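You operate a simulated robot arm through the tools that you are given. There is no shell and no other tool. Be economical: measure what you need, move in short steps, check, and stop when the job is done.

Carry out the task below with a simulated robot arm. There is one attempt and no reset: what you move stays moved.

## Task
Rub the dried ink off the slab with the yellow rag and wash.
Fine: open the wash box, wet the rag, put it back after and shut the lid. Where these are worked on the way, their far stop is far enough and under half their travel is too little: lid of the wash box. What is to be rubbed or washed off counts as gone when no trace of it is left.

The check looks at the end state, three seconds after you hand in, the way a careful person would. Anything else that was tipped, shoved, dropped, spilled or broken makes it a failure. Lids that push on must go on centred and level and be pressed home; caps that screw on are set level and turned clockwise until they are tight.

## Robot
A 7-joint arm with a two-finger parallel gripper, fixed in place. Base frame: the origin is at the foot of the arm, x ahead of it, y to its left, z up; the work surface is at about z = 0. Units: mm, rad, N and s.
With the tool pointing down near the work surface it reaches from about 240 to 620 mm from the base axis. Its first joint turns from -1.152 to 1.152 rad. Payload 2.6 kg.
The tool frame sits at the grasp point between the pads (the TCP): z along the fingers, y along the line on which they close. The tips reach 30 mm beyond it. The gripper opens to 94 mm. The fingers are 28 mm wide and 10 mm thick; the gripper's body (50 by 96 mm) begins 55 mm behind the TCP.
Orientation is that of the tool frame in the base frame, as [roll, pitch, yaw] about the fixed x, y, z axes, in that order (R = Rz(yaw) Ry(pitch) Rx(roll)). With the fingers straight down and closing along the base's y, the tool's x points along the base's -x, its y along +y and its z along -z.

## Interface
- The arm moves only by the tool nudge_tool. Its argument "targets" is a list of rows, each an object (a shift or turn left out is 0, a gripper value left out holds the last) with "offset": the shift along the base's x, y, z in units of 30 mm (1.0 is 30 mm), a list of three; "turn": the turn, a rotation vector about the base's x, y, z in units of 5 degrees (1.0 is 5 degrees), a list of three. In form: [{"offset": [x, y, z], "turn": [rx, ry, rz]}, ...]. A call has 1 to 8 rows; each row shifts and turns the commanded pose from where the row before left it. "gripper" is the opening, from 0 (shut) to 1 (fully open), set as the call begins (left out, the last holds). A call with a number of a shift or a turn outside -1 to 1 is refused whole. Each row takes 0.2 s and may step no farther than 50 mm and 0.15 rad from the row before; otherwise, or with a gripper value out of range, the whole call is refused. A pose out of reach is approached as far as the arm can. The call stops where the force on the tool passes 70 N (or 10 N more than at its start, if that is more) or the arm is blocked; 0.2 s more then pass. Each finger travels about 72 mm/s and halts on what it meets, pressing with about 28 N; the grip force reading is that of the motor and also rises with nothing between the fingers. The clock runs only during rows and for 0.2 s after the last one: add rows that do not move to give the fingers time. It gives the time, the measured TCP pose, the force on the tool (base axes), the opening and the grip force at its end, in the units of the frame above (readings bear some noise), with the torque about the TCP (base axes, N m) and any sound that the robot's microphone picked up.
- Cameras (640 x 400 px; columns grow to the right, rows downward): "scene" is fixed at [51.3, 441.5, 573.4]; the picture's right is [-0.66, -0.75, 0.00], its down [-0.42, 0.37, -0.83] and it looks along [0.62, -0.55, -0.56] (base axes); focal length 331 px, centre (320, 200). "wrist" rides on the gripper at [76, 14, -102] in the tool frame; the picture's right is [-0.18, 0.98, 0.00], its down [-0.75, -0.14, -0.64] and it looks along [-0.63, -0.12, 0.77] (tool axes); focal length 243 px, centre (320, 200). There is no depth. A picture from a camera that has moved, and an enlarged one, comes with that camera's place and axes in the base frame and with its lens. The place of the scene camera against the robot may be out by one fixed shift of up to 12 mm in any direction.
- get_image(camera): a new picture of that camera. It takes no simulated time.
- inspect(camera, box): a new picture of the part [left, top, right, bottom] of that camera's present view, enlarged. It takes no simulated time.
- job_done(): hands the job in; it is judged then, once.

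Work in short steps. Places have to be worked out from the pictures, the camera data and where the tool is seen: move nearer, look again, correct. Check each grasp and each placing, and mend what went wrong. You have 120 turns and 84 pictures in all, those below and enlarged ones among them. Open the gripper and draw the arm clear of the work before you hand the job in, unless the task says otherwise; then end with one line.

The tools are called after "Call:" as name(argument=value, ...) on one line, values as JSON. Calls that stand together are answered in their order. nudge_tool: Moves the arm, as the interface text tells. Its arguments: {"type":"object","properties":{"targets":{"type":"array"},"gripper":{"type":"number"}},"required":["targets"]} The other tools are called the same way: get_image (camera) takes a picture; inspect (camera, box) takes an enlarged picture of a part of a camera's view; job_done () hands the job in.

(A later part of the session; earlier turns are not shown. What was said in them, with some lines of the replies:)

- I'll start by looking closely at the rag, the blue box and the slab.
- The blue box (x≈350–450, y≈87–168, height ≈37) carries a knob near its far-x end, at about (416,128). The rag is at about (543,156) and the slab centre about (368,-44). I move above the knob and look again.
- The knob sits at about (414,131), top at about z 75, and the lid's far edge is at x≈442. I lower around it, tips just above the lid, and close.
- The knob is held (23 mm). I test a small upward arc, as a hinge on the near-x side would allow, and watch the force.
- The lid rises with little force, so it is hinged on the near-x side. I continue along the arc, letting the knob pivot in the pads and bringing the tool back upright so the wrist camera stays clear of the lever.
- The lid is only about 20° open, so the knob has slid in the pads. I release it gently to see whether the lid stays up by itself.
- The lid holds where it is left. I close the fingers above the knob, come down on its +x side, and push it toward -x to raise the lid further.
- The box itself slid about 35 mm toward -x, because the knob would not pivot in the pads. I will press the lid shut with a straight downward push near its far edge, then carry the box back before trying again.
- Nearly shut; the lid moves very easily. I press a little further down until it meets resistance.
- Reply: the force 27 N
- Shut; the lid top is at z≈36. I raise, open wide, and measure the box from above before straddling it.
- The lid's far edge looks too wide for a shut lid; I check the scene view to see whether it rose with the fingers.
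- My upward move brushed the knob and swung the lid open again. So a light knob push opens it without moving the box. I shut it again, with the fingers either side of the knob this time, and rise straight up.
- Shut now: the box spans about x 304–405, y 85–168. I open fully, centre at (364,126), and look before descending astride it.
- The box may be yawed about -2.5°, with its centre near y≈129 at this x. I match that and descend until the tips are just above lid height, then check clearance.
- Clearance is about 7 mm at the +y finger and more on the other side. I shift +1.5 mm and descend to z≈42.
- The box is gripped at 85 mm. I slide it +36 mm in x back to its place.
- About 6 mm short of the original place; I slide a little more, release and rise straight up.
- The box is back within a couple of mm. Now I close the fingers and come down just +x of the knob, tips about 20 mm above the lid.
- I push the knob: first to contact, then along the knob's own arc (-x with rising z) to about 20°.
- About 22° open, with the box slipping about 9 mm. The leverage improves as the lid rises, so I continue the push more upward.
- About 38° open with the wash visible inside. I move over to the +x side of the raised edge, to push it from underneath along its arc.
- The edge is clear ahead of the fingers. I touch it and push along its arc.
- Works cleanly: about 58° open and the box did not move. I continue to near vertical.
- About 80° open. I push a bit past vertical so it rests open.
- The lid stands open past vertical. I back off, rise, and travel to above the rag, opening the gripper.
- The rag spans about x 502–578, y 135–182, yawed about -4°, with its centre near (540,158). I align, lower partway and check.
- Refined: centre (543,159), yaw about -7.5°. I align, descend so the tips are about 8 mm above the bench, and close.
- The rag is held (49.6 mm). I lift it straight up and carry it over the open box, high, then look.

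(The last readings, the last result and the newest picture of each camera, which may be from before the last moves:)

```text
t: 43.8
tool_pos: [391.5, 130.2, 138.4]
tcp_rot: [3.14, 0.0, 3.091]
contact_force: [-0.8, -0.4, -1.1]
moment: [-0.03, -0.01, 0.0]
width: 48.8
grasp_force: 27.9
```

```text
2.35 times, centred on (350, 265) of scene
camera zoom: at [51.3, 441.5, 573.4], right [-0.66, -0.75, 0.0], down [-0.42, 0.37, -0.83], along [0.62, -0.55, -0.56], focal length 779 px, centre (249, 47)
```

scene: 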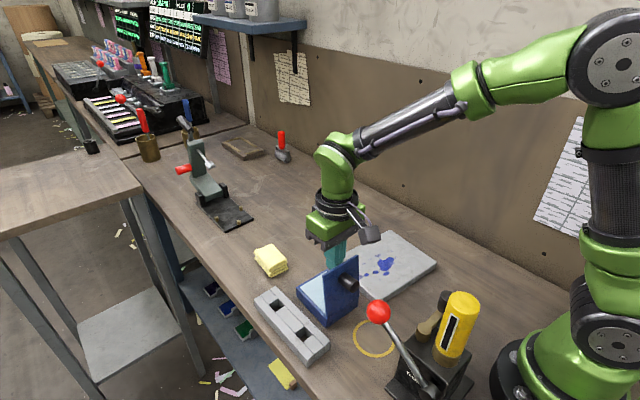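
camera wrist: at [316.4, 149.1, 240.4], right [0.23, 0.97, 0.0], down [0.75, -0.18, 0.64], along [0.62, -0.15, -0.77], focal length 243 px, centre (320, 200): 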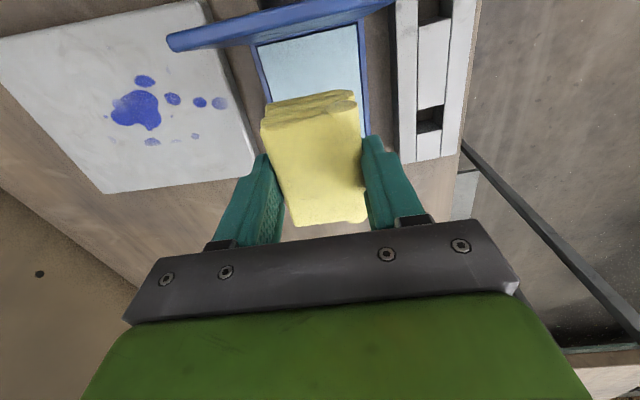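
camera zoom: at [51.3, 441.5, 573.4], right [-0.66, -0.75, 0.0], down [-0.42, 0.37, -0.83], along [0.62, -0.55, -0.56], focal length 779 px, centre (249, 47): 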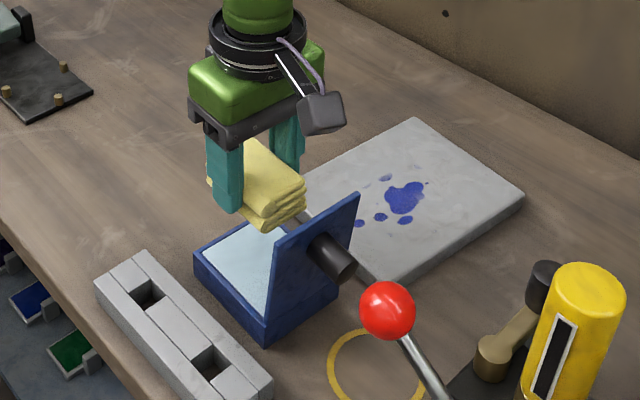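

The box centre is at y≈128 and its interior runs x≈339–426. I shift slightly, tilt the tool 8° so the wrist camera clears the lid's top edge, and lower to just above the rim to check.

Call:
nudge_tool(targets=[{"offset": [-0.1, -0.06, 0], "turn": [0, 0.8, 0]}, {"offset": [0, 0, -0.4], "turn": [0, 0.8, 0]}, {"offset": [0, 0, -0.6]}, {"offset": [0, 0, -0.6]}, {}])

Call:
get_image(camera="wrist")

Call:
inspect(camera="scene", box=[270, 200, 430, 340])

```text
t: 45.0
tool_pos: [387.8, 129.1, 88.5]
tcp_rot: [-3.135, -0.139, 3.088]
contact_force: [0.0, -0.3, -1.0]
moment: [0.0, 0.03, 0.04]
width: 49.1
grasp_force: 28.4
```

```text
42 pictures are left
camera wrist: at [329.1, 147.9, 201.6], right [0.23, 0.97, -0.03], down [0.83, -0.18, 0.53], along [0.51, -0.15, -0.85], focal length 243 px, centre (320, 200)
```

wrist: 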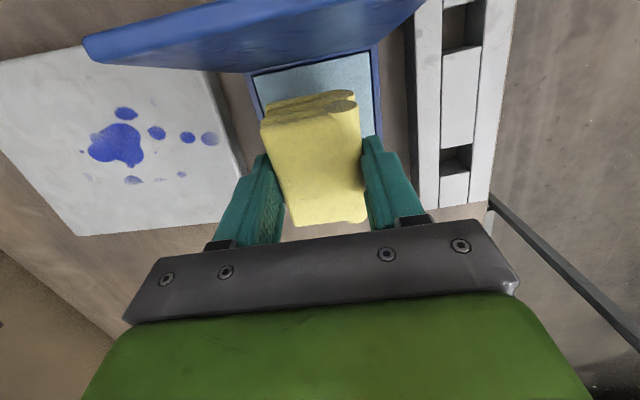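

```text
2.86 times, centred on (350, 270) of scene
camera zoom: at [51.3, 441.5, 573.4], right [-0.66, -0.75, 0.0], down [-0.42, 0.37, -0.83], along [0.62, -0.55, -0.56], focal length 946 px, centre (234, 0)
```

zoom: 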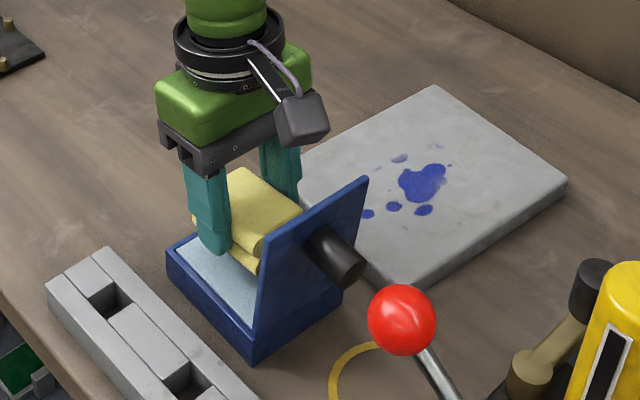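

There is room. I shift +1 mm in y and lower into the wash in small steps, watching the force.

Call:
nudge_tool(targets=[{"offset": [0, 0.04, -0.3]}, {"offset": [0, 0, -0.3]}, {"offset": [0, 0, -0.2]}, {}])

Call:
inspect(camera="scene", box=[270, 200, 430, 340])

```text
t: 46.0
tool_pos: [391.0, 131.7, 70.7]
tcp_rot: [-3.14, -0.125, 3.09]
contact_force: [-13.0, -1.9, 61.9]
moment: [0.01, -1.6, -0.1]
width: 49.5
grasp_force: 28.1
```

```text
2.86 times, centred on (350, 270) of scene
camera zoom: at [51.0, 441.4, 573.5], right [-0.66, -0.75, 0.0], down [-0.42, 0.37, -0.83], along [0.62, -0.55, -0.56], focal length 946 px, centre (234, 0)
```

zoom: 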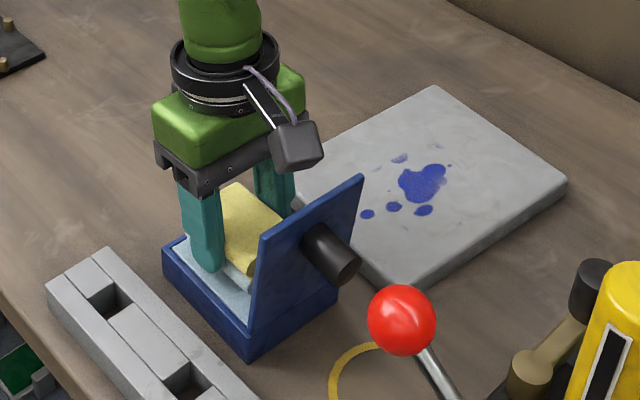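

At z≈71 the rag's low end meets something firm (rim or wash pad) near its far end. I back up, level out most of the tilt, shift -x and lower again gently.

Call:
nudge_tool(targets=[{"offset": [0, 0, 0.3]}, {"offset": [-0.25, 0, 0.1], "turn": [0, -0.5, 0]}, {"offset": [0, 0, 0], "turn": [0, -0.5, 0]}, {}])

Call:
inspect(camera="scene", box=[270, 200, 430, 340])

Call:
get_image(camera="wrist")

```text
t: 47.0
tool_pos: [382.4, 130.5, 76.3]
tcp_rot: [-3.139, -0.052, 3.088]
contact_force: [0.9, 0.3, -1.6]
moment: [-0.01, -0.03, 0.0]
width: 49.3
grasp_force: 28.1
```

```text
2.86 times, centred on (350, 270) of scene
camera zoom: at [51.3, 441.5, 573.4], right [-0.66, -0.75, 0.0], down [-0.42, 0.37, -0.83], along [0.62, -0.55, -0.56], focal length 946 px, centre (234, 0)
```

zoom: 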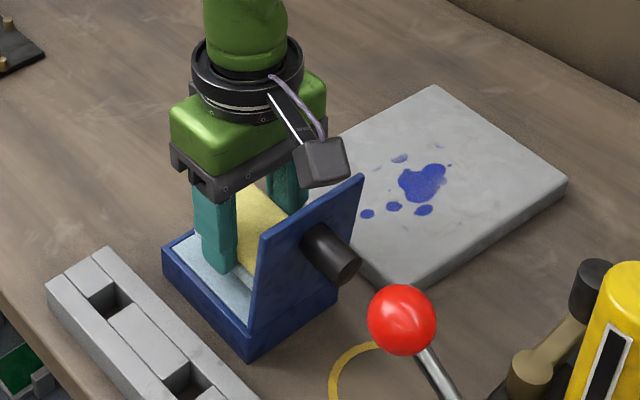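

```text
38 pictures are left
camera wrist: at [311.8, 149.3, 183.8], right [0.23, 0.97, -0.01], down [0.78, -0.18, 0.6], along [0.58, -0.15, -0.8], focal length 243 px, centre (320, 200)
```

wrist: 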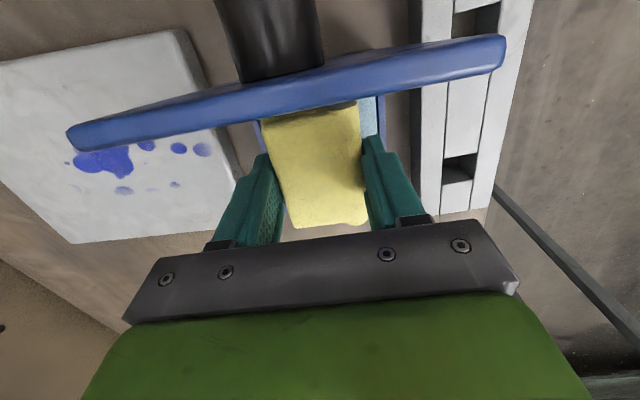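

Level now with the lid clear. I lower slowly again to touch the wash.

Call:
nudge_tool(targets=[{"offset": [0, 0, -0.15]}, {"offset": [0, 0, -0.15]}, {}])

```text
t: 47.8
tool_pos: [382.2, 129.6, 70.1]
tcp_rot: [-3.141, -0.05, 3.09]
contact_force: [-4.3, -2.4, 17.8]
moment: [0.06, 0.83, 0.11]
width: 49.3
grasp_force: 28.3
```

Contact again at the same height (about z 31 under the rag), now at the near end, so this is probably the wash surface. I hold a moment, then lift out and check whether the rag looks wet.

Call:
nudge_tool(targets=[{"offset": [0, 0, -0.05]}, {}, {}, {"offset": [0, 0, 0.6]}, {"offset": [0.1, 0, 0.9]}, {"offset": [0.1, 0, 0.9], "turn": [0, -0.6, 0]}, {}])

Call:
inspect(camera="scene", box=[270, 180, 430, 320])

```text
t: 49.4
tool_pos: [386.7, 132.4, 140.0]
tcp_rot: [-3.14, -0.001, 3.091]
contact_force: [-0.2, -0.1, -1.2]
moment: [0.0, 0.0, 0.02]
width: 49.2
grasp_force: 28.2
```

```text
2.86 times, centred on (350, 250) of scene
camera zoom: at [51.3, 441.5, 573.4], right [-0.66, -0.75, 0.0], down [-0.42, 0.37, -0.83], along [0.62, -0.55, -0.56], focal length 946 px, centre (234, 57)
```

zoom: 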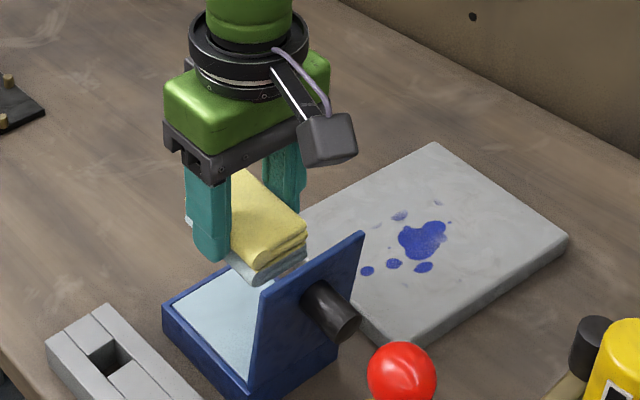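

The bottom fold has turned pale blue, so the rag is wet. The ink spans about x 325–395, y -62–52 on the slab (top z≈18). I carry the rag over the slab at height.

Call:
nudge_tool(targets=[{"offset": [-0.1, -0.9, 0]}, {"offset": [-0.2, -0.9, 0]}, {"offset": [-0.2, -0.9, 0]}, {"offset": [-0.2, -0.9, 0]}, {"offset": [-0.2, -0.9, 0]}, {"offset": [0, -0.7, 0]}, {}])

Call:
nudge_tool(targets=[{"offset": [0, 0, -0.7]}, {"offset": [0, 0, -0.7]}, {"offset": [0, 0, -0.6]}, {}])

Call:
get_image(camera="wrist")

Call:
inspect(camera="scene", box=[300, 200, 460, 320])

```text
t: 51.0
tool_pos: [359.8, -25.4, 139.2]
tcp_rot: [-3.141, -0.001, 3.09]
contact_force: [1.2, 0.7, -0.8]
moment: [0.03, 0.02, 0.02]
width: 49.2
grasp_force: 27.6
```

```text
t: 52.0
tool_pos: [359.8, -25.3, 76.9]
tcp_rot: [3.141, 0.002, 3.087]
contact_force: [0.7, -0.4, -1.0]
moment: [0.01, -0.02, -0.03]
width: 49.5
grasp_force: 28.3
```

```text
36 pictures are left
camera wrist: at [284.7, -6.6, 180.7], right [0.23, 0.97, 0.0], down [0.75, -0.18, 0.64], along [0.62, -0.15, -0.77], focal length 243 px, centre (320, 200)
```

wrist: 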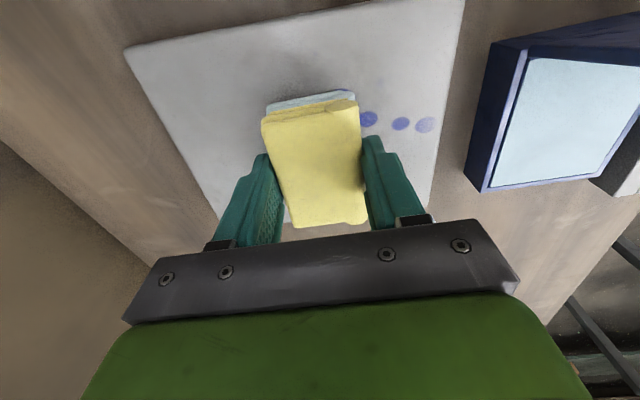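

```text
3.33 times, centred on (380, 260) of scene
camera zoom: at [51.3, 441.5, 573.4], right [-0.66, -0.75, 0.0], down [-0.42, 0.37, -0.83], along [0.62, -0.55, -0.56], focal length 1104 px, centre (120, 0)
```

zoom: 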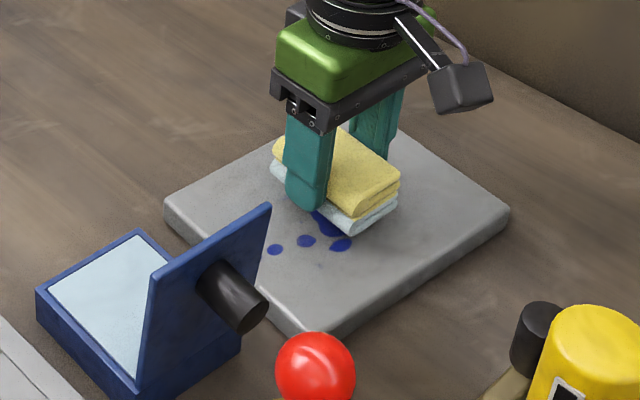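

The rag is over the ink. I lower to contact with light pressure.

Call:
nudge_tool(targets=[{"offset": [-0.1, 0, -0.35]}, {"offset": [0, 0, -0.2]}, {}])

```text
t: 52.8
tool_pos: [357.0, -25.8, 62.5]
tcp_rot: [-3.141, 0.001, 3.09]
contact_force: [-3.2, 0.0, 10.5]
moment: [0.04, 0.46, 0.03]
width: 49.3
grasp_force: 27.6
```

The near end of the rag touches first (moment about +y), so the rag sits pitched in the grip. I tilt the tool about 4° to lay it flat.

Call:
nudge_tool(targets=[{"offset": [0, 0, 0], "turn": [0, 0.4, 0]}, {"offset": [0, 0, 0], "turn": [0, 0.4, 0]}, {"offset": [0, 0, -0.06]}, {}])

```text
t: 53.8
tool_pos: [357.9, -26.3, 60.8]
tcp_rot: [-3.139, -0.068, 3.088]
contact_force: [-11.7, 0.4, 27.0]
moment: [0.24, -0.63, 0.02]
width: 49.2
grasp_force: 28.3
```

Now slightly over-tilted and pressing hard; I take back half of it and ease up.

Call:
nudge_tool(targets=[{"offset": [0, 0, 0.06], "turn": [0, -0.35, 0]}, {}])

```text
t: 54.4
tool_pos: [356.3, -25.5, 62.8]
tcp_rot: [-3.14, -0.04, 3.09]
contact_force: [0.3, -0.3, -1.3]
moment: [-0.01, 0.03, -0.03]
width: 49.1
grasp_force: 27.9
```

Flat and just off the surface. I lower 2 mm and make a first stroke in +y.

Call:
nudge_tool(targets=[{"offset": [0.1, 0, -0.09]}, {"offset": [0, 0.3, 0]}, {"offset": [0, 0.5, 0]}, {"offset": [0, 0.5, 0]}, {"offset": [0, 0.5, 0]}, {}])

Call:
inspect(camera="scene", box=[300, 200, 460, 320])

```text
t: 55.8
tool_pos: [361.4, 27.2, 60.8]
tcp_rot: [-3.14, -0.035, 3.088]
contact_force: [1.3, -16.0, 32.6]
moment: [-0.24, 0.01, -0.02]
width: 49.2
grasp_force: 28.4
```

```text
3.33 times, centred on (380, 260) of scene
camera zoom: at [51.2, 441.5, 573.4], right [-0.66, -0.75, 0.0], down [-0.42, 0.37, -0.83], along [0.62, -0.55, -0.56], focal length 1104 px, centre (120, 0)
```

zoom: 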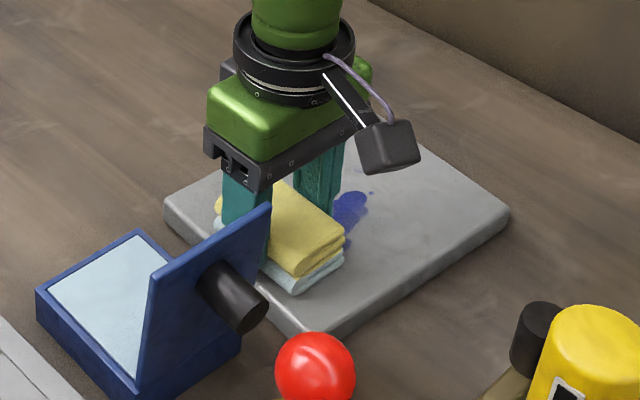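

The ink fades under the stroke and the slab has not shifted. I stroke back across to the far spots.

Call:
nudge_tool(targets=[{"offset": [0, -0.3, 0.02]}, {"offset": [0, -0.5, 0]}, {"offset": [0, -0.5, 0]}, {"offset": [0, -0.5, 0]}, {"offset": [0, -0.5, 0]}, {"offset": [0, -0.5, 0]}, {"offset": [0, -0.4, 0]}, {}])

Call:
nudge_tool(targets=[{"offset": [0.1, 0.4, 0]}, {"offset": [0, 0.5, 0]}, {"offset": [0, 0.5, 0]}, {"offset": [0, 0.5, 0]}, {"offset": [0, 0.5, 0]}, {"offset": [0, 0.5, 0]}, {"offset": [0, 0.25, 0]}, {}])

Call:
inspect(camera="scene", box=[300, 200, 460, 320])

```text
t: 57.6
tool_pos: [360.4, -67.7, 61.1]
tcp_rot: [-3.138, -0.04, 3.091]
contact_force: [0.4, 6.9, 18.8]
moment: [0.36, -0.36, 0.1]
width: 49.3
grasp_force: 27.9
```

```text
t: 59.4
tool_pos: [363.2, 27.1, 59.8]
tcp_rot: [-3.14, -0.041, 3.09]
contact_force: [-0.5, -6.1, 14.9]
moment: [-0.06, -0.27, -0.09]
width: 49.0
grasp_force: 27.6
```

```text
3.33 times, centred on (380, 260) of scene
camera zoom: at [51.2, 441.5, 573.4], right [-0.66, -0.75, 0.0], down [-0.42, 0.37, -0.83], along [0.62, -0.55, -0.56], focal length 1104 px, centre (120, 0)
```

zoom: 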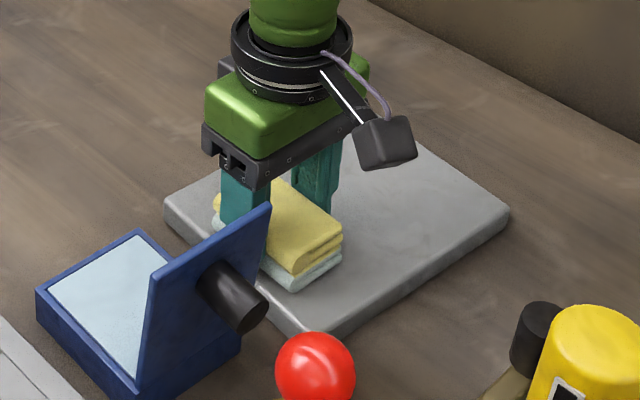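

Visible ink is gone there. I run further passes nearer (x≈345) and farther (x≈378), slightly beyond in +y, to catch faint traces.

Call:
nudge_tool(targets=[{"offset": [-0.3, 0.15, 0]}, {"offset": [-0.3, -0.3, 0]}, {"offset": [0, -0.6, 0]}, {"offset": [0, -0.6, 0]}, {"offset": [0, -0.6, 0]}, {"offset": [0, -0.6, 0]}, {"offset": [0, -0.5, 0]}, {}])

Call:
nudge_tool(targets=[{"offset": [0.5, 0, 0]}, {"offset": [0.55, 0.4, 0]}, {"offset": [0, 0.6, 0]}, {"offset": [0, 0.6, 0]}, {"offset": [0, 0.6, 0]}, {"offset": [0, 0.6, 0]}, {"offset": [0, 0.3, 0]}, {}])

Call:
nudge_tool(targets=[{"offset": [-0.4, 0, 0]}, {"offset": [0, -0.5, 0.3]}, {"offset": [0, -0.9, 0.6]}, {"offset": [0, -0.9, 0.8]}, {"offset": [0, -0.9, 0.8]}, {"offset": [0, -0.9, 0.5]}, {"offset": [0, -0.9, 0.5]}, {}])

Call:
inspect(camera="scene", box=[320, 210, 450, 310])

Call:
get_image(camera="wrist")

```text
t: 61.2
tool_pos: [346.6, -63.9, 60.5]
tcp_rot: [-3.14, -0.039, 3.09]
contact_force: [0.2, 7.5, 18.2]
moment: [0.4, -0.2, 0.04]
width: 49.1
grasp_force: 28.1
```

```text
t: 63.0
tool_pos: [378.2, 28.3, 60.5]
tcp_rot: [-3.14, -0.039, 3.088]
contact_force: [-1.4, -3.6, 9.3]
moment: [-0.01, -0.16, -0.03]
width: 49.0
grasp_force: 27.6
```

```text
t: 64.8
tool_pos: [362.9, -121.9, 165.7]
tcp_rot: [-3.14, -0.041, 3.088]
contact_force: [0.1, 0.1, -1.2]
moment: [0.01, -0.03, 0.01]
width: 49.2
grasp_force: 27.9
```

```text
4.00 times, centred on (385, 260) of scene
camera zoom: at [51.3, 441.4, 573.4], right [-0.66, -0.75, 0.0], down [-0.42, 0.37, -0.83], along [0.62, -0.55, -0.56], focal length 1325 px, centre (60, -40)
```

zoom: 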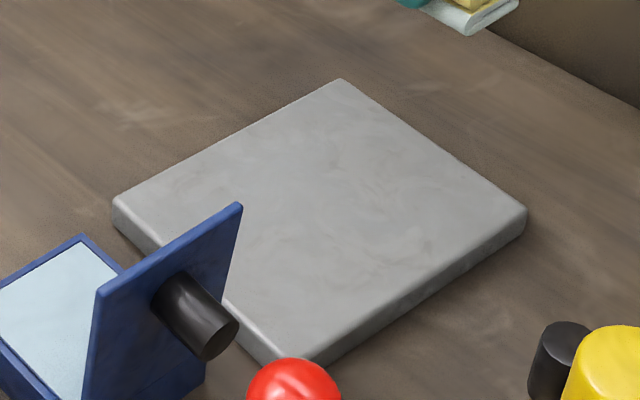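

```text
31 pictures are left
camera wrist: at [293.1, -104.3, 271.3], right [0.23, 0.97, -0.01], down [0.77, -0.18, 0.61], along [0.59, -0.15, -0.79], focal length 243 px, centre (320, 200)
```

wrist: 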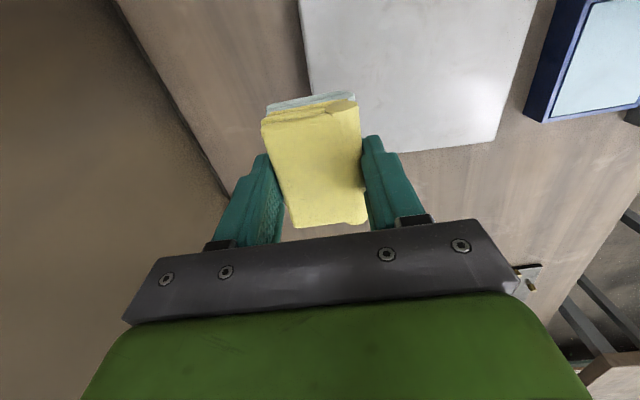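

The slab looks clean. I check the part hidden behind the lid with the wrist camera, enlarged.

Call:
inspect(camera="wrist", box=[290, 0, 540, 156])

```text
2.56 times, centred on (415, 78) of wrist
camera zoom: at [293.1, -104.3, 271.3], right [0.23, 0.97, -0.01], down [0.77, -0.18, 0.61], along [0.59, -0.15, -0.79], focal length 621 px, centre (77, 512)
```

zoom: 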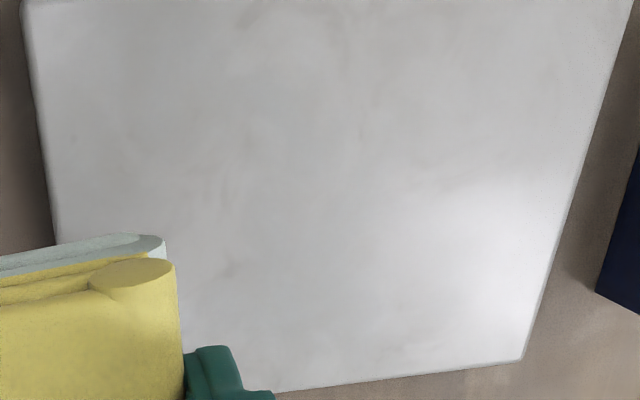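

No trace is visible, but a few extra passes are cheap insurance. I go back down and rub once more over the whole inked zone.

Call:
nudge_tool(targets=[{"offset": [0, 0.7, -0.9]}, {"offset": [0, 0.7, -0.9]}, {"offset": [-0.1, 0.7, -0.9]}, {"offset": [0, 0, -0.6]}, {"offset": [0, 0, -0.22]}, {}])

Call:
nudge_tool(targets=[{"offset": [0, 0.4, 0]}, {"offset": [0, 0.6, 0]}, {"offset": [0, 0.6, 0]}, {"offset": [0, 0.6, 0]}, {"offset": [0, 0.6, 0]}, {"offset": [0, 0.25, 0]}, {"offset": [-0.35, 0, 0]}, {}])

Call:
nudge_tool(targets=[{"offset": [0, -0.4, 0]}, {"offset": [0, -0.6, 0]}, {"offset": [0, -0.6, 0]}, {"offset": [0, -0.6, 0]}, {"offset": [0, -0.6, 0]}, {"offset": [0, -0.3, 0]}, {"offset": [0.7, 0, 0]}, {}])

Call:
nudge_tool(targets=[{"offset": [0, 0.4, 0]}, {"offset": [0, 0.6, 0]}, {"offset": [0, 0.6, 0]}, {"offset": [0, 0.6, 0]}, {"offset": [0, 0.6, 0]}, {"offset": [0, 0.25, 0]}, {}])

Call:
nudge_tool(targets=[{"offset": [0, -0.1, 0.6]}, {"offset": [0, 0, 0.9]}, {"offset": [0.2, 0, 0.9]}, {"offset": [0.9, 0, 0.4]}, {"offset": [0.9, 0, 0]}, {"offset": [0.8, 0, 0]}, {}])

Call:
inspect(camera="scene", box=[320, 210, 450, 310])

```text
t: 66.2
tool_pos: [361.3, -59.0, 59.7]
tcp_rot: [-3.14, -0.037, 3.088]
contact_force: [-7.0, 0.7, 19.6]
moment: [0.25, 0.0, 0.05]
width: 49.2
grasp_force: 27.7
```

```text
t: 68.0
tool_pos: [350.9, 36.3, 60.7]
tcp_rot: [3.14, -0.036, 3.092]
contact_force: [8.4, 7.0, 18.9]
moment: [0.52, -0.2, -0.1]
width: 49.3
grasp_force: 28.1
```

```text
t: 69.8
tool_pos: [372.1, -62.9, 59.7]
tcp_rot: [-3.137, -0.039, 3.086]
contact_force: [-14.6, -8.9, 35.6]
moment: [0.14, 0.48, 0.08]
width: 49.2
grasp_force: 27.8
```

```text
t: 71.4
tool_pos: [372.2, 33.0, 59.9]
tcp_rot: [-3.141, -0.039, 3.09]
contact_force: [-1.5, -11.7, 27.5]
moment: [-0.19, -0.49, -0.18]
width: 49.4
grasp_force: 28.4
```

```text
t: 73.0
tool_pos: [456.7, 30.1, 143.7]
tcp_rot: [-3.139, -0.041, 3.088]
contact_force: [0.1, -0.9, -0.2]
moment: [0.0, 0.01, 0.03]
width: 49.5
grasp_force: 28.2
```

```text
4.00 times, centred on (385, 260) of scene
camera zoom: at [51.3, 441.5, 573.4], right [-0.66, -0.75, 0.0], down [-0.42, 0.37, -0.83], along [0.62, -0.55, -0.56], focal length 1325 px, centre (60, -40)
```

zoom: 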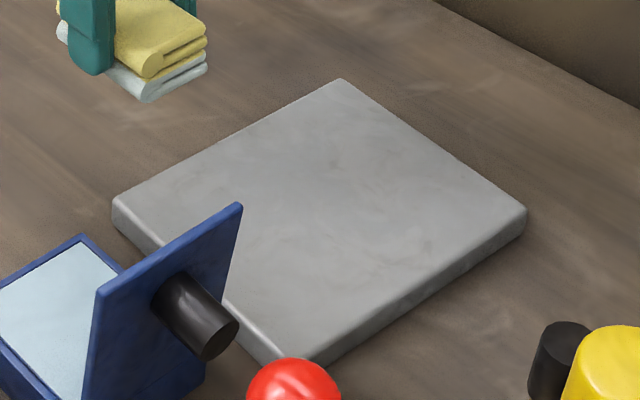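

The slab is clean and unmoved. I carry the rag back to its original spot (543,159), restoring its yaw.

Call:
nudge_tool(targets=[{"offset": [0.9, 0.3, 0], "turn": [0, 0, -0.4]}, {"offset": [0.9, 0.6, 0], "turn": [0, 0, -0.4]}, {"offset": [0.6, 0.9, 0]}, {"offset": [0.4, 0.9, -0.3]}, {"offset": [0.08, 0.9, -0.6]}, {"offset": [0, 0.7, -0.6]}, {}])

Call:
nudge_tool(targets=[{"offset": [0, 0, -0.6]}, {"offset": [0, 0, -0.6]}, {"offset": [0, 0, -0.4]}, {}])

Call:
inspect(camera="scene", box=[210, 180, 340, 290])

```text
t: 74.6
tool_pos: [543.2, 158.6, 99.5]
tcp_rot: [-3.14, -0.041, 3.02]
contact_force: [-0.6, -1.1, -0.6]
moment: [-0.02, -0.06, -0.01]
width: 49.5
grasp_force: 28.5
```

```text
t: 75.6
tool_pos: [541.9, 158.3, 50.8]
tcp_rot: [-3.14, -0.038, 3.019]
contact_force: [-0.8, -0.5, -0.7]
moment: [-0.01, 0.02, -0.02]
width: 49.2
grasp_force: 28.4
```

```text
3.64 times, centred on (275, 235) of scene
camera zoom: at [51.3, 441.5, 573.4], right [-0.66, -0.75, 0.0], down [-0.42, 0.37, -0.83], along [0.62, -0.55, -0.56], focal length 1204 px, centre (484, 73)
```

zoom: 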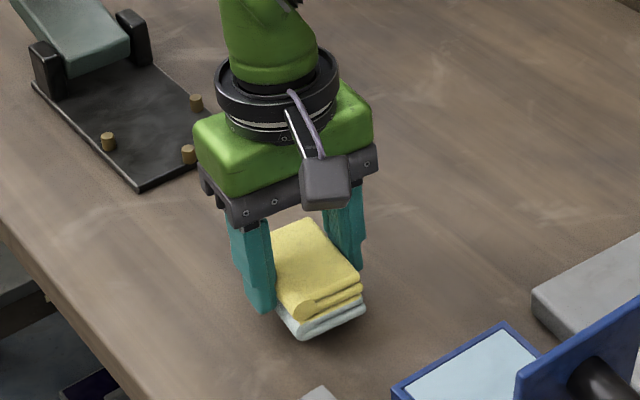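

I lower in small steps until it touches the bench.

Call:
nudge_tool(targets=[{"offset": [0, 0, -0.2]}, {"offset": [0, 0, -0.12]}, {}])

```text
t: 76.4
tool_pos: [543.6, 157.9, 40.8]
tcp_rot: [-3.14, -0.037, 3.019]
contact_force: [-0.6, -0.8, -1.1]
moment: [-0.02, 0.02, -0.02]
width: 49.4
grasp_force: 28.1
```

Call:
nudge_tool(targets=[{"offset": [0, 0.03, -0.05]}, {"offset": [0, 0, -0.04]}, {}])

```text
t: 77.2
tool_pos: [542.7, 157.7, 39.5]
tcp_rot: [-3.139, -0.036, 3.02]
contact_force: [-0.5, -0.1, 4.2]
moment: [0.05, -0.15, 0.0]
width: 49.2
grasp_force: 28.1
```

Light contact with the bench (4 N). I release and rise straight up.

Call:
nudge_tool(targets=[{}, {}, {"offset": [0, 0, 0.5]}, {"offset": [0, 0, 0.8]}, {"offset": [0, 0, 0.9]}, {"offset": [0, 0, 0.9]}, {}], gripper=0.85)

Call:
inspect(camera="scene", box=[210, 180, 430, 340])

```text
t: 78.8
tool_pos: [541.6, 157.6, 131.4]
tcp_rot: [-3.14, -0.038, 3.021]
contact_force: [-0.7, 0.3, 0.0]
moment: [0.0, 0.01, -0.01]
width: 80.0
grasp_force: 0.1
```

```text
2.50 times, centred on (320, 260) of scene
camera zoom: at [51.3, 441.5, 573.4], right [-0.66, -0.75, 0.0], down [-0.42, 0.37, -0.83], along [0.62, -0.55, -0.56], focal length 828 px, centre (320, 50)
```

zoom: 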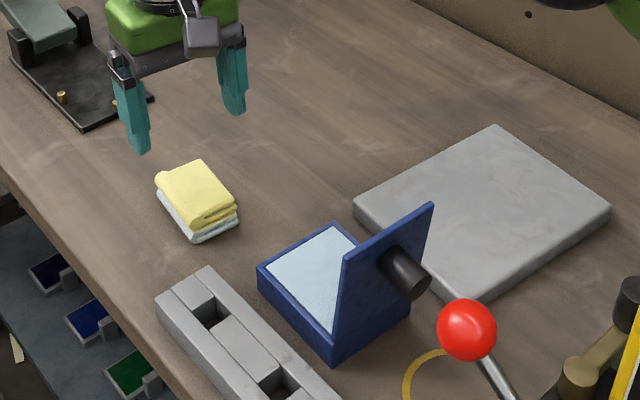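

The rag is back in place. Next I close the gripper, square up, and travel high over the lid to its -x side at y≈104, away from the lever ball.

Call:
nudge_tool(targets=[{"offset": [-0.3, 0, 0.9], "turn": [0, -0.4, 0.4]}, {"offset": [-0.8, -0.2, 0.9], "turn": [0, 0, 0.5]}, {"offset": [-1, -0.3, 0.9], "turn": [0, 0, 0.5]}, {"offset": [-1, -0.3, 0.2]}, {"offset": [-1, -0.3, 0]}, {"offset": [-1, -0.3, 0]}, {"offset": [-1, -0.2, 0]}, {}], gripper=0.0)

Call:
nudge_tool(targets=[{"offset": [-0.9, -0.2, 0]}, {"offset": [-0.95, 0, 0]}, {}])

Call:
get_image(camera="scene")

Call:
get_image(camera="wrist")

```text
t: 80.6
tool_pos: [358.3, 110.6, 219.2]
tcp_rot: [3.139, -0.002, 3.141]
contact_force: [0.2, -0.9, 0.5]
moment: [0.03, -0.01, 0.0]
width: 0.1
grasp_force: 27.9
```

```text
t: 81.4
tool_pos: [303.8, 105.2, 216.9]
tcp_rot: [3.141, -0.006, 3.142]
contact_force: [0.4, 0.0, -0.1]
moment: [0.0, -0.01, 0.02]
width: 0.2
grasp_force: 28.0
```

```text
26 pictures are left
```

scene: 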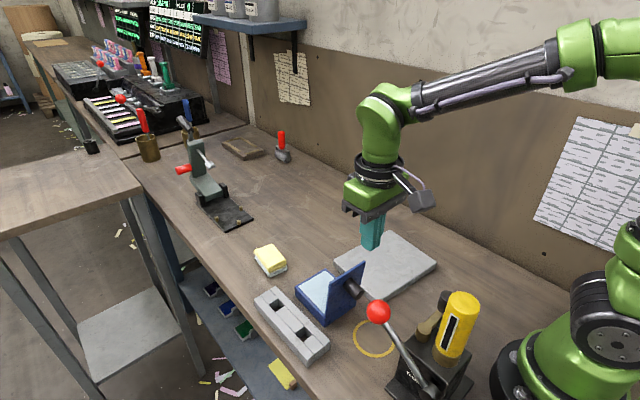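

```text
25 pictures are left
camera wrist: at [228.0, 119.3, 321.2], right [0.18, 0.98, 0.0], down [0.76, -0.14, 0.64], along [0.63, -0.12, -0.77], focal length 243 px, centre (320, 200)
```

wrist: 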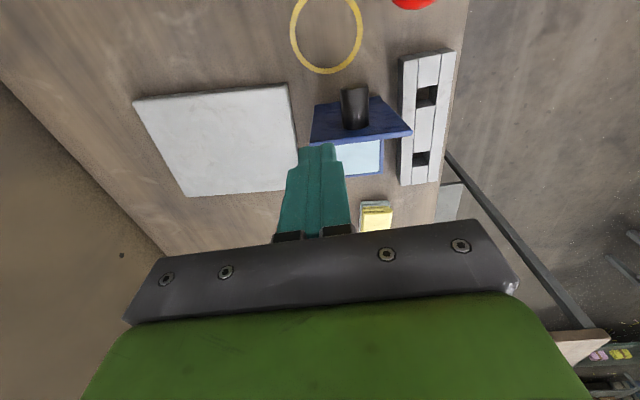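

The lid's top edge is at x≈319, y 95–174, and triangulation puts the ball at about (234,166,157), well clear. I lower the fingers behind the lid, tips just above the knob's height.

Call:
nudge_tool(targets=[{"offset": [-0.3, 0.2, -0.5]}, {"offset": [0, 0, -0.8]}, {"offset": [0, 0, -0.75]}, {}])

Call:
inspect(camera="scene", box=[270, 200, 470, 360])

```text
t: 82.4
tool_pos: [294.7, 109.9, 158.3]
tcp_rot: [3.14, -0.005, 3.141]
contact_force: [0.5, -1.1, 0.3]
moment: [0.04, 0.0, -0.04]
width: 0.2
grasp_force: 27.9
```

```text
2.50 times, centred on (370, 280) of scene
camera zoom: at [51.3, 441.5, 573.4], right [-0.66, -0.75, 0.0], down [-0.42, 0.37, -0.83], along [0.62, -0.55, -0.56], focal length 828 px, centre (195, 0)
```

zoom: 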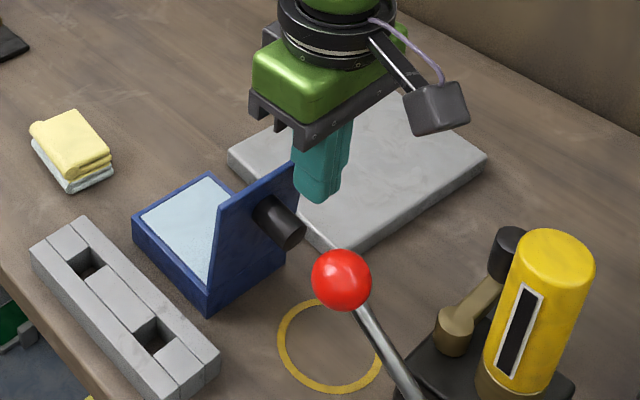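

Behind the lid now. I lower 5 mm and push it +x past vertical, following its arc.

Call:
nudge_tool(targets=[{"offset": [0.1, 0, -0.15]}, {"offset": [0.3, 0, 0]}, {"offset": [0.35, 0, 0]}, {"offset": [0.35, 0, 0]}, {"offset": [0.35, 0, -0.05]}, {"offset": [0.3, 0, -0.1]}, {}])

Call:
inspect(camera="scene", box=[270, 200, 470, 360])

```text
t: 84.0
tool_pos: [347.6, 110.1, 148.0]
tcp_rot: [3.14, -0.005, -3.139]
contact_force: [0.0, 0.5, 0.2]
moment: [-0.03, 0.01, -0.02]
width: 0.0
grasp_force: 28.1
```

```text
2.50 times, centred on (370, 280) of scene
camera zoom: at [51.3, 441.5, 573.4], right [-0.66, -0.75, 0.0], down [-0.42, 0.37, -0.83], along [0.62, -0.55, -0.56], focal length 828 px, centre (195, 0)
```

zoom: 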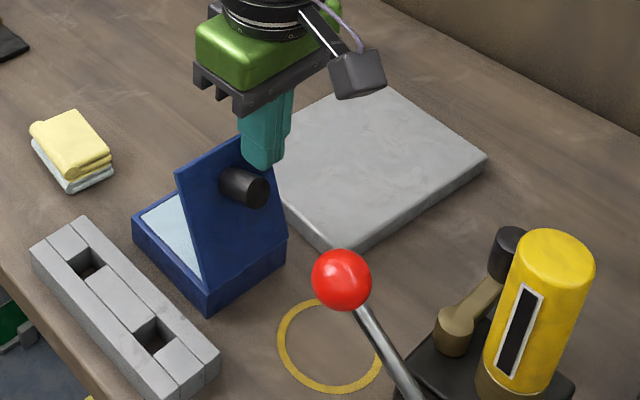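

The lid follows easily (about 68°) and the box stays put. I continue around the arc down toward shut.

Call:
nudge_tool(targets=[{"offset": [0.38, -0.06, -0.22]}, {"offset": [0.38, 0, -0.27]}, {"offset": [0.26, 0, -0.28]}, {"offset": [0.26, 0, -0.3]}, {"offset": [0.18, 0, -0.34]}, {"offset": [0.18, 0, -0.34]}, {}])

Call:
inspect(camera="scene", box=[270, 200, 470, 360])

```text
t: 85.6
tool_pos: [397.6, 108.7, 96.4]
tcp_rot: [3.14, -0.007, 3.141]
contact_force: [-0.1, -0.5, -0.8]
moment: [-0.01, -0.01, -0.01]
width: 0.1
grasp_force: 28.2
```

```text
2.50 times, centred on (370, 280) of scene
camera zoom: at [51.3, 441.5, 573.4], right [-0.66, -0.75, 0.0], down [-0.42, 0.37, -0.83], along [0.62, -0.55, -0.56], focal length 828 px, centre (195, 0)
```

zoom: 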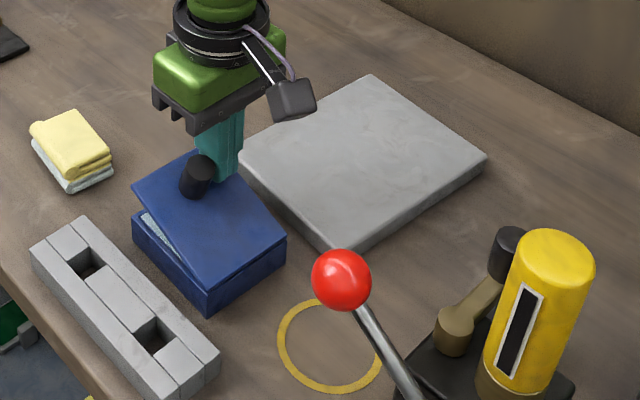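

Nearly there (about 18°). I press straight down until it seats, then rise straight up.

Call:
nudge_tool(targets=[{"offset": [0.1, 0, -0.35]}, {"offset": [0.05, 0, -0.35]}, {"offset": [0, 0, -0.2]}, {"offset": [0, 0, -0.1]}, {}])

Call:
nudge_tool(targets=[{"offset": [0, 0, 0.5]}, {"offset": [0, 0, 0.9]}, {"offset": [0, 0, 0.9]}, {}])

Call:
inspect(camera="scene", box=[230, 220, 450, 360])

```text
t: 86.8
tool_pos: [404.0, 107.5, 68.0]
tcp_rot: [3.137, 0.001, -3.141]
contact_force: [-14.4, -6.0, 47.4]
moment: [0.63, -0.11, 0.18]
width: 0.2
grasp_force: 28.2
```

```text
t: 87.8
tool_pos: [400.6, 109.1, 134.1]
tcp_rot: [3.139, -0.008, -3.14]
contact_force: [0.7, -0.4, 0.2]
moment: [0.03, -0.01, 0.03]
width: 0.0
grasp_force: 27.8
```

```text
2.86 times, centred on (340, 290) of scene
camera zoom: at [51.3, 441.5, 573.4], right [-0.66, -0.75, 0.0], down [-0.42, 0.37, -0.83], along [0.62, -0.55, -0.56], focal length 946 px, centre (263, -57)
```

zoom: 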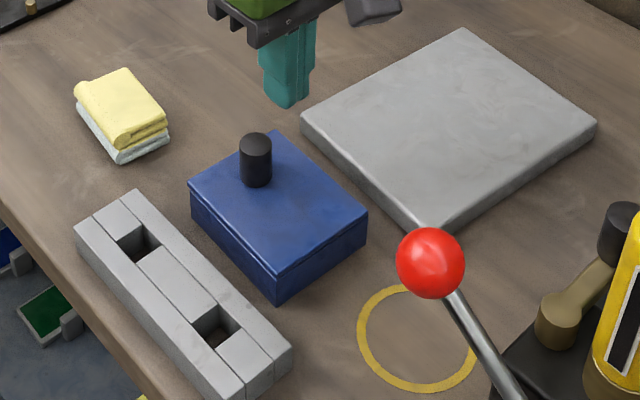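

Lid shut. The box sits about 8 mm from where it stood, so I will slide it back the same way as before: open wide, align, and straddle.

Call:
nudge_tool(targets=[{"offset": [-0.15, 0.4, 0.2], "turn": [0, 0, -0.5]}, {"offset": [-0.13, 0.32, 0]}, {}, {}, {}, {}], gripper=1.0)

Call:
nudge_tool(targets=[{"offset": [0, 0, -0.8]}, {"offset": [0, 0, -0.8]}, {"offset": [0, 0, -0.6]}, {}])

Call:
get_image(camera="wrist")

```text
t: 89.2
tool_pos: [391.3, 130.0, 140.4]
tcp_rot: [3.14, -0.006, 3.099]
contact_force: [0.6, 0.3, 0.4]
moment: [-0.02, 0.02, 0.0]
width: 93.8
grasp_force: 0.1
```

```text
t: 90.2
tool_pos: [392.1, 130.3, 73.8]
tcp_rot: [3.138, -0.005, 3.1]
contact_force: [0.1, 0.0, 0.0]
moment: [-0.01, 0.03, -0.03]
width: 94.0
grasp_force: 0.0
```

```text
20 pictures are left
camera wrist: at [317.4, 148.5, 177.1], right [0.23, 0.97, 0.0], down [0.75, -0.17, 0.64], along [0.62, -0.14, -0.77], focal length 243 px, centre (320, 200)
```

wrist: 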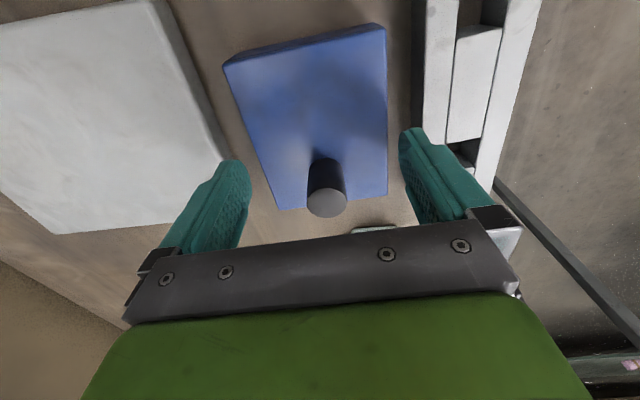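

The view matches the earlier successful straddle. I do the same descent, grip, 8 mm slide and release.

Call:
nudge_tool(targets=[{"offset": [0, 0.05, -0.2]}, {"offset": [0, 0, -0.3]}, {"offset": [0, 0, -0.3]}, {"offset": [0, 0, -0.2]}, {}])

Call:
nudge_tool(targets=[{}, {}, {"offset": [0.14, 0, 0.02]}, {"offset": [0.14, 0, 0]}, {}], gripper=0.75)

Call:
inspect(camera="scene", box=[230, 220, 450, 360])

```text
t: 91.4
tool_pos: [391.8, 131.6, 44.3]
tcp_rot: [3.14, -0.006, 3.099]
contact_force: [0.8, -0.4, 0.1]
moment: [0.01, 0.0, 0.02]
width: 93.9
grasp_force: 0.1
```

```text
t: 92.6
tool_pos: [401.5, 131.2, 44.4]
tcp_rot: [3.14, -0.006, 3.098]
contact_force: [-0.1, -0.8, -0.4]
moment: [-0.02, -0.08, 0.01]
width: 84.9
grasp_force: 28.0
```

```text
2.86 times, centred on (340, 290) of scene
camera zoom: at [51.3, 441.5, 573.4], right [-0.66, -0.75, 0.0], down [-0.42, 0.37, -0.83], along [0.62, -0.55, -0.56], focal length 946 px, centre (263, -57)
```

zoom: 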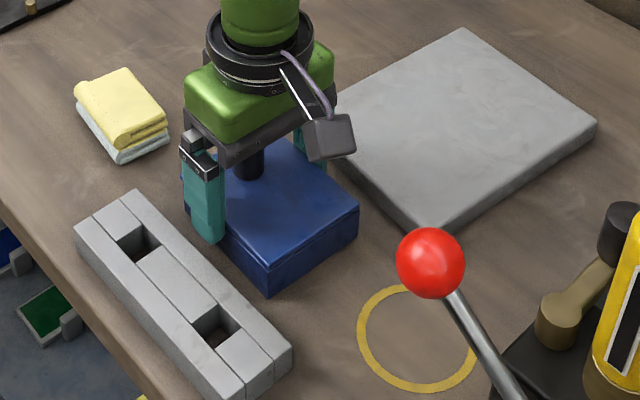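

The corners match the original view within a pixel or two. I release and rise straight up, clear of everything.

Call:
nudge_tool(targets=[{"offset": [0, 0, -0.02]}, {}, {"offset": [0, 0, 0.5]}, {"offset": [0, 0, 0.8]}, {"offset": [0, 0, 0.9]}, {"offset": [0, 0, 0.9]}, {"offset": [0, 0, 0.9]}, {"offset": [0, 0, 0.9]}], gripper=1.0)

Call:
nudge_tool(targets=[{"offset": [0.4, -0.6, 0.9]}, {"offset": [0.4, -0.8, 0.3]}, {"offset": [0.4, -0.8, 0]}, {}])

Call:
get_image(camera="scene")

Call:
inspect(camera="scene", box=[230, 220, 450, 360])

Call:
get_image(camera="wrist")

```text
t: 94.4
tool_pos: [400.2, 131.7, 191.5]
tcp_rot: [3.14, -0.006, 3.1]
contact_force: [-0.5, -0.8, 0.1]
moment: [0.01, 0.02, 0.01]
width: 94.0
grasp_force: 0.0
```

```text
t: 95.4
tool_pos: [436.5, 66.3, 226.6]
tcp_rot: [3.139, -0.006, 3.1]
contact_force: [0.6, 1.0, -0.3]
moment: [-0.01, 0.0, 0.03]
width: 94.1
grasp_force: 0.0
```

```text
18 pictures are left
```

scene: 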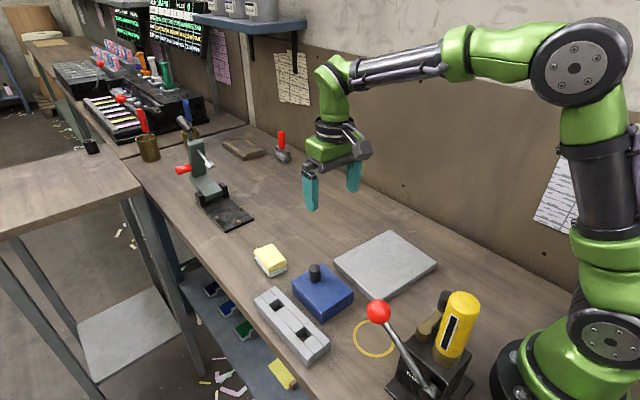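

```text
2.86 times, centred on (340, 290) of scene
camera zoom: at [51.3, 441.4, 573.4], right [-0.66, -0.75, 0.0], down [-0.42, 0.37, -0.83], along [0.62, -0.55, -0.56], focal length 946 px, centre (263, -57)
```

zoom: 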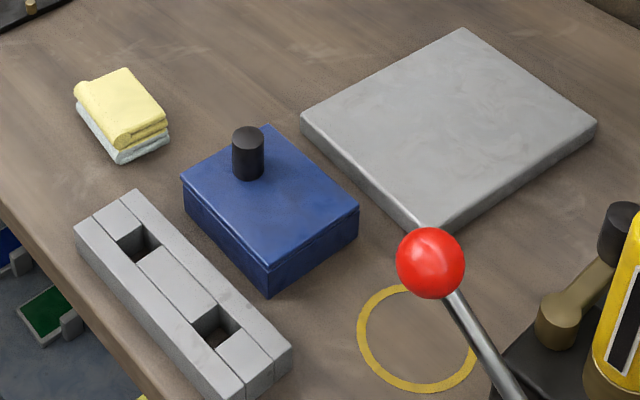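

```text
16 pictures are left
camera wrist: at [362.2, 83.0, 330.6], right [0.23, 0.97, 0.0], down [0.75, -0.17, 0.64], along [0.62, -0.14, -0.77], focal length 243 px, centre (320, 200)
```

wrist: 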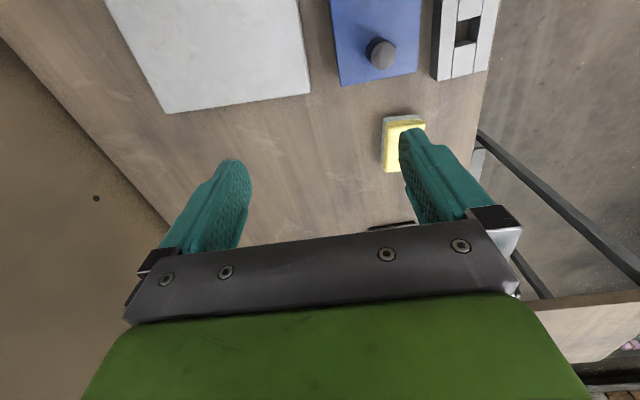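

The slab is clean, the rag and box are in their original places, the lid is shut, and the gripper is open and clear. I hand the job in.

Call:
job_done()

```text
The job is handed in.
```

I rubbed the ink off the slab with the wetted rag until no trace showed in the pictures, put the rag back and shut the wash box lid. While I worked the lid the box slid, up to about 35 mm. I moved it back each time, and in the last picture it sits within a few mm of where it started.
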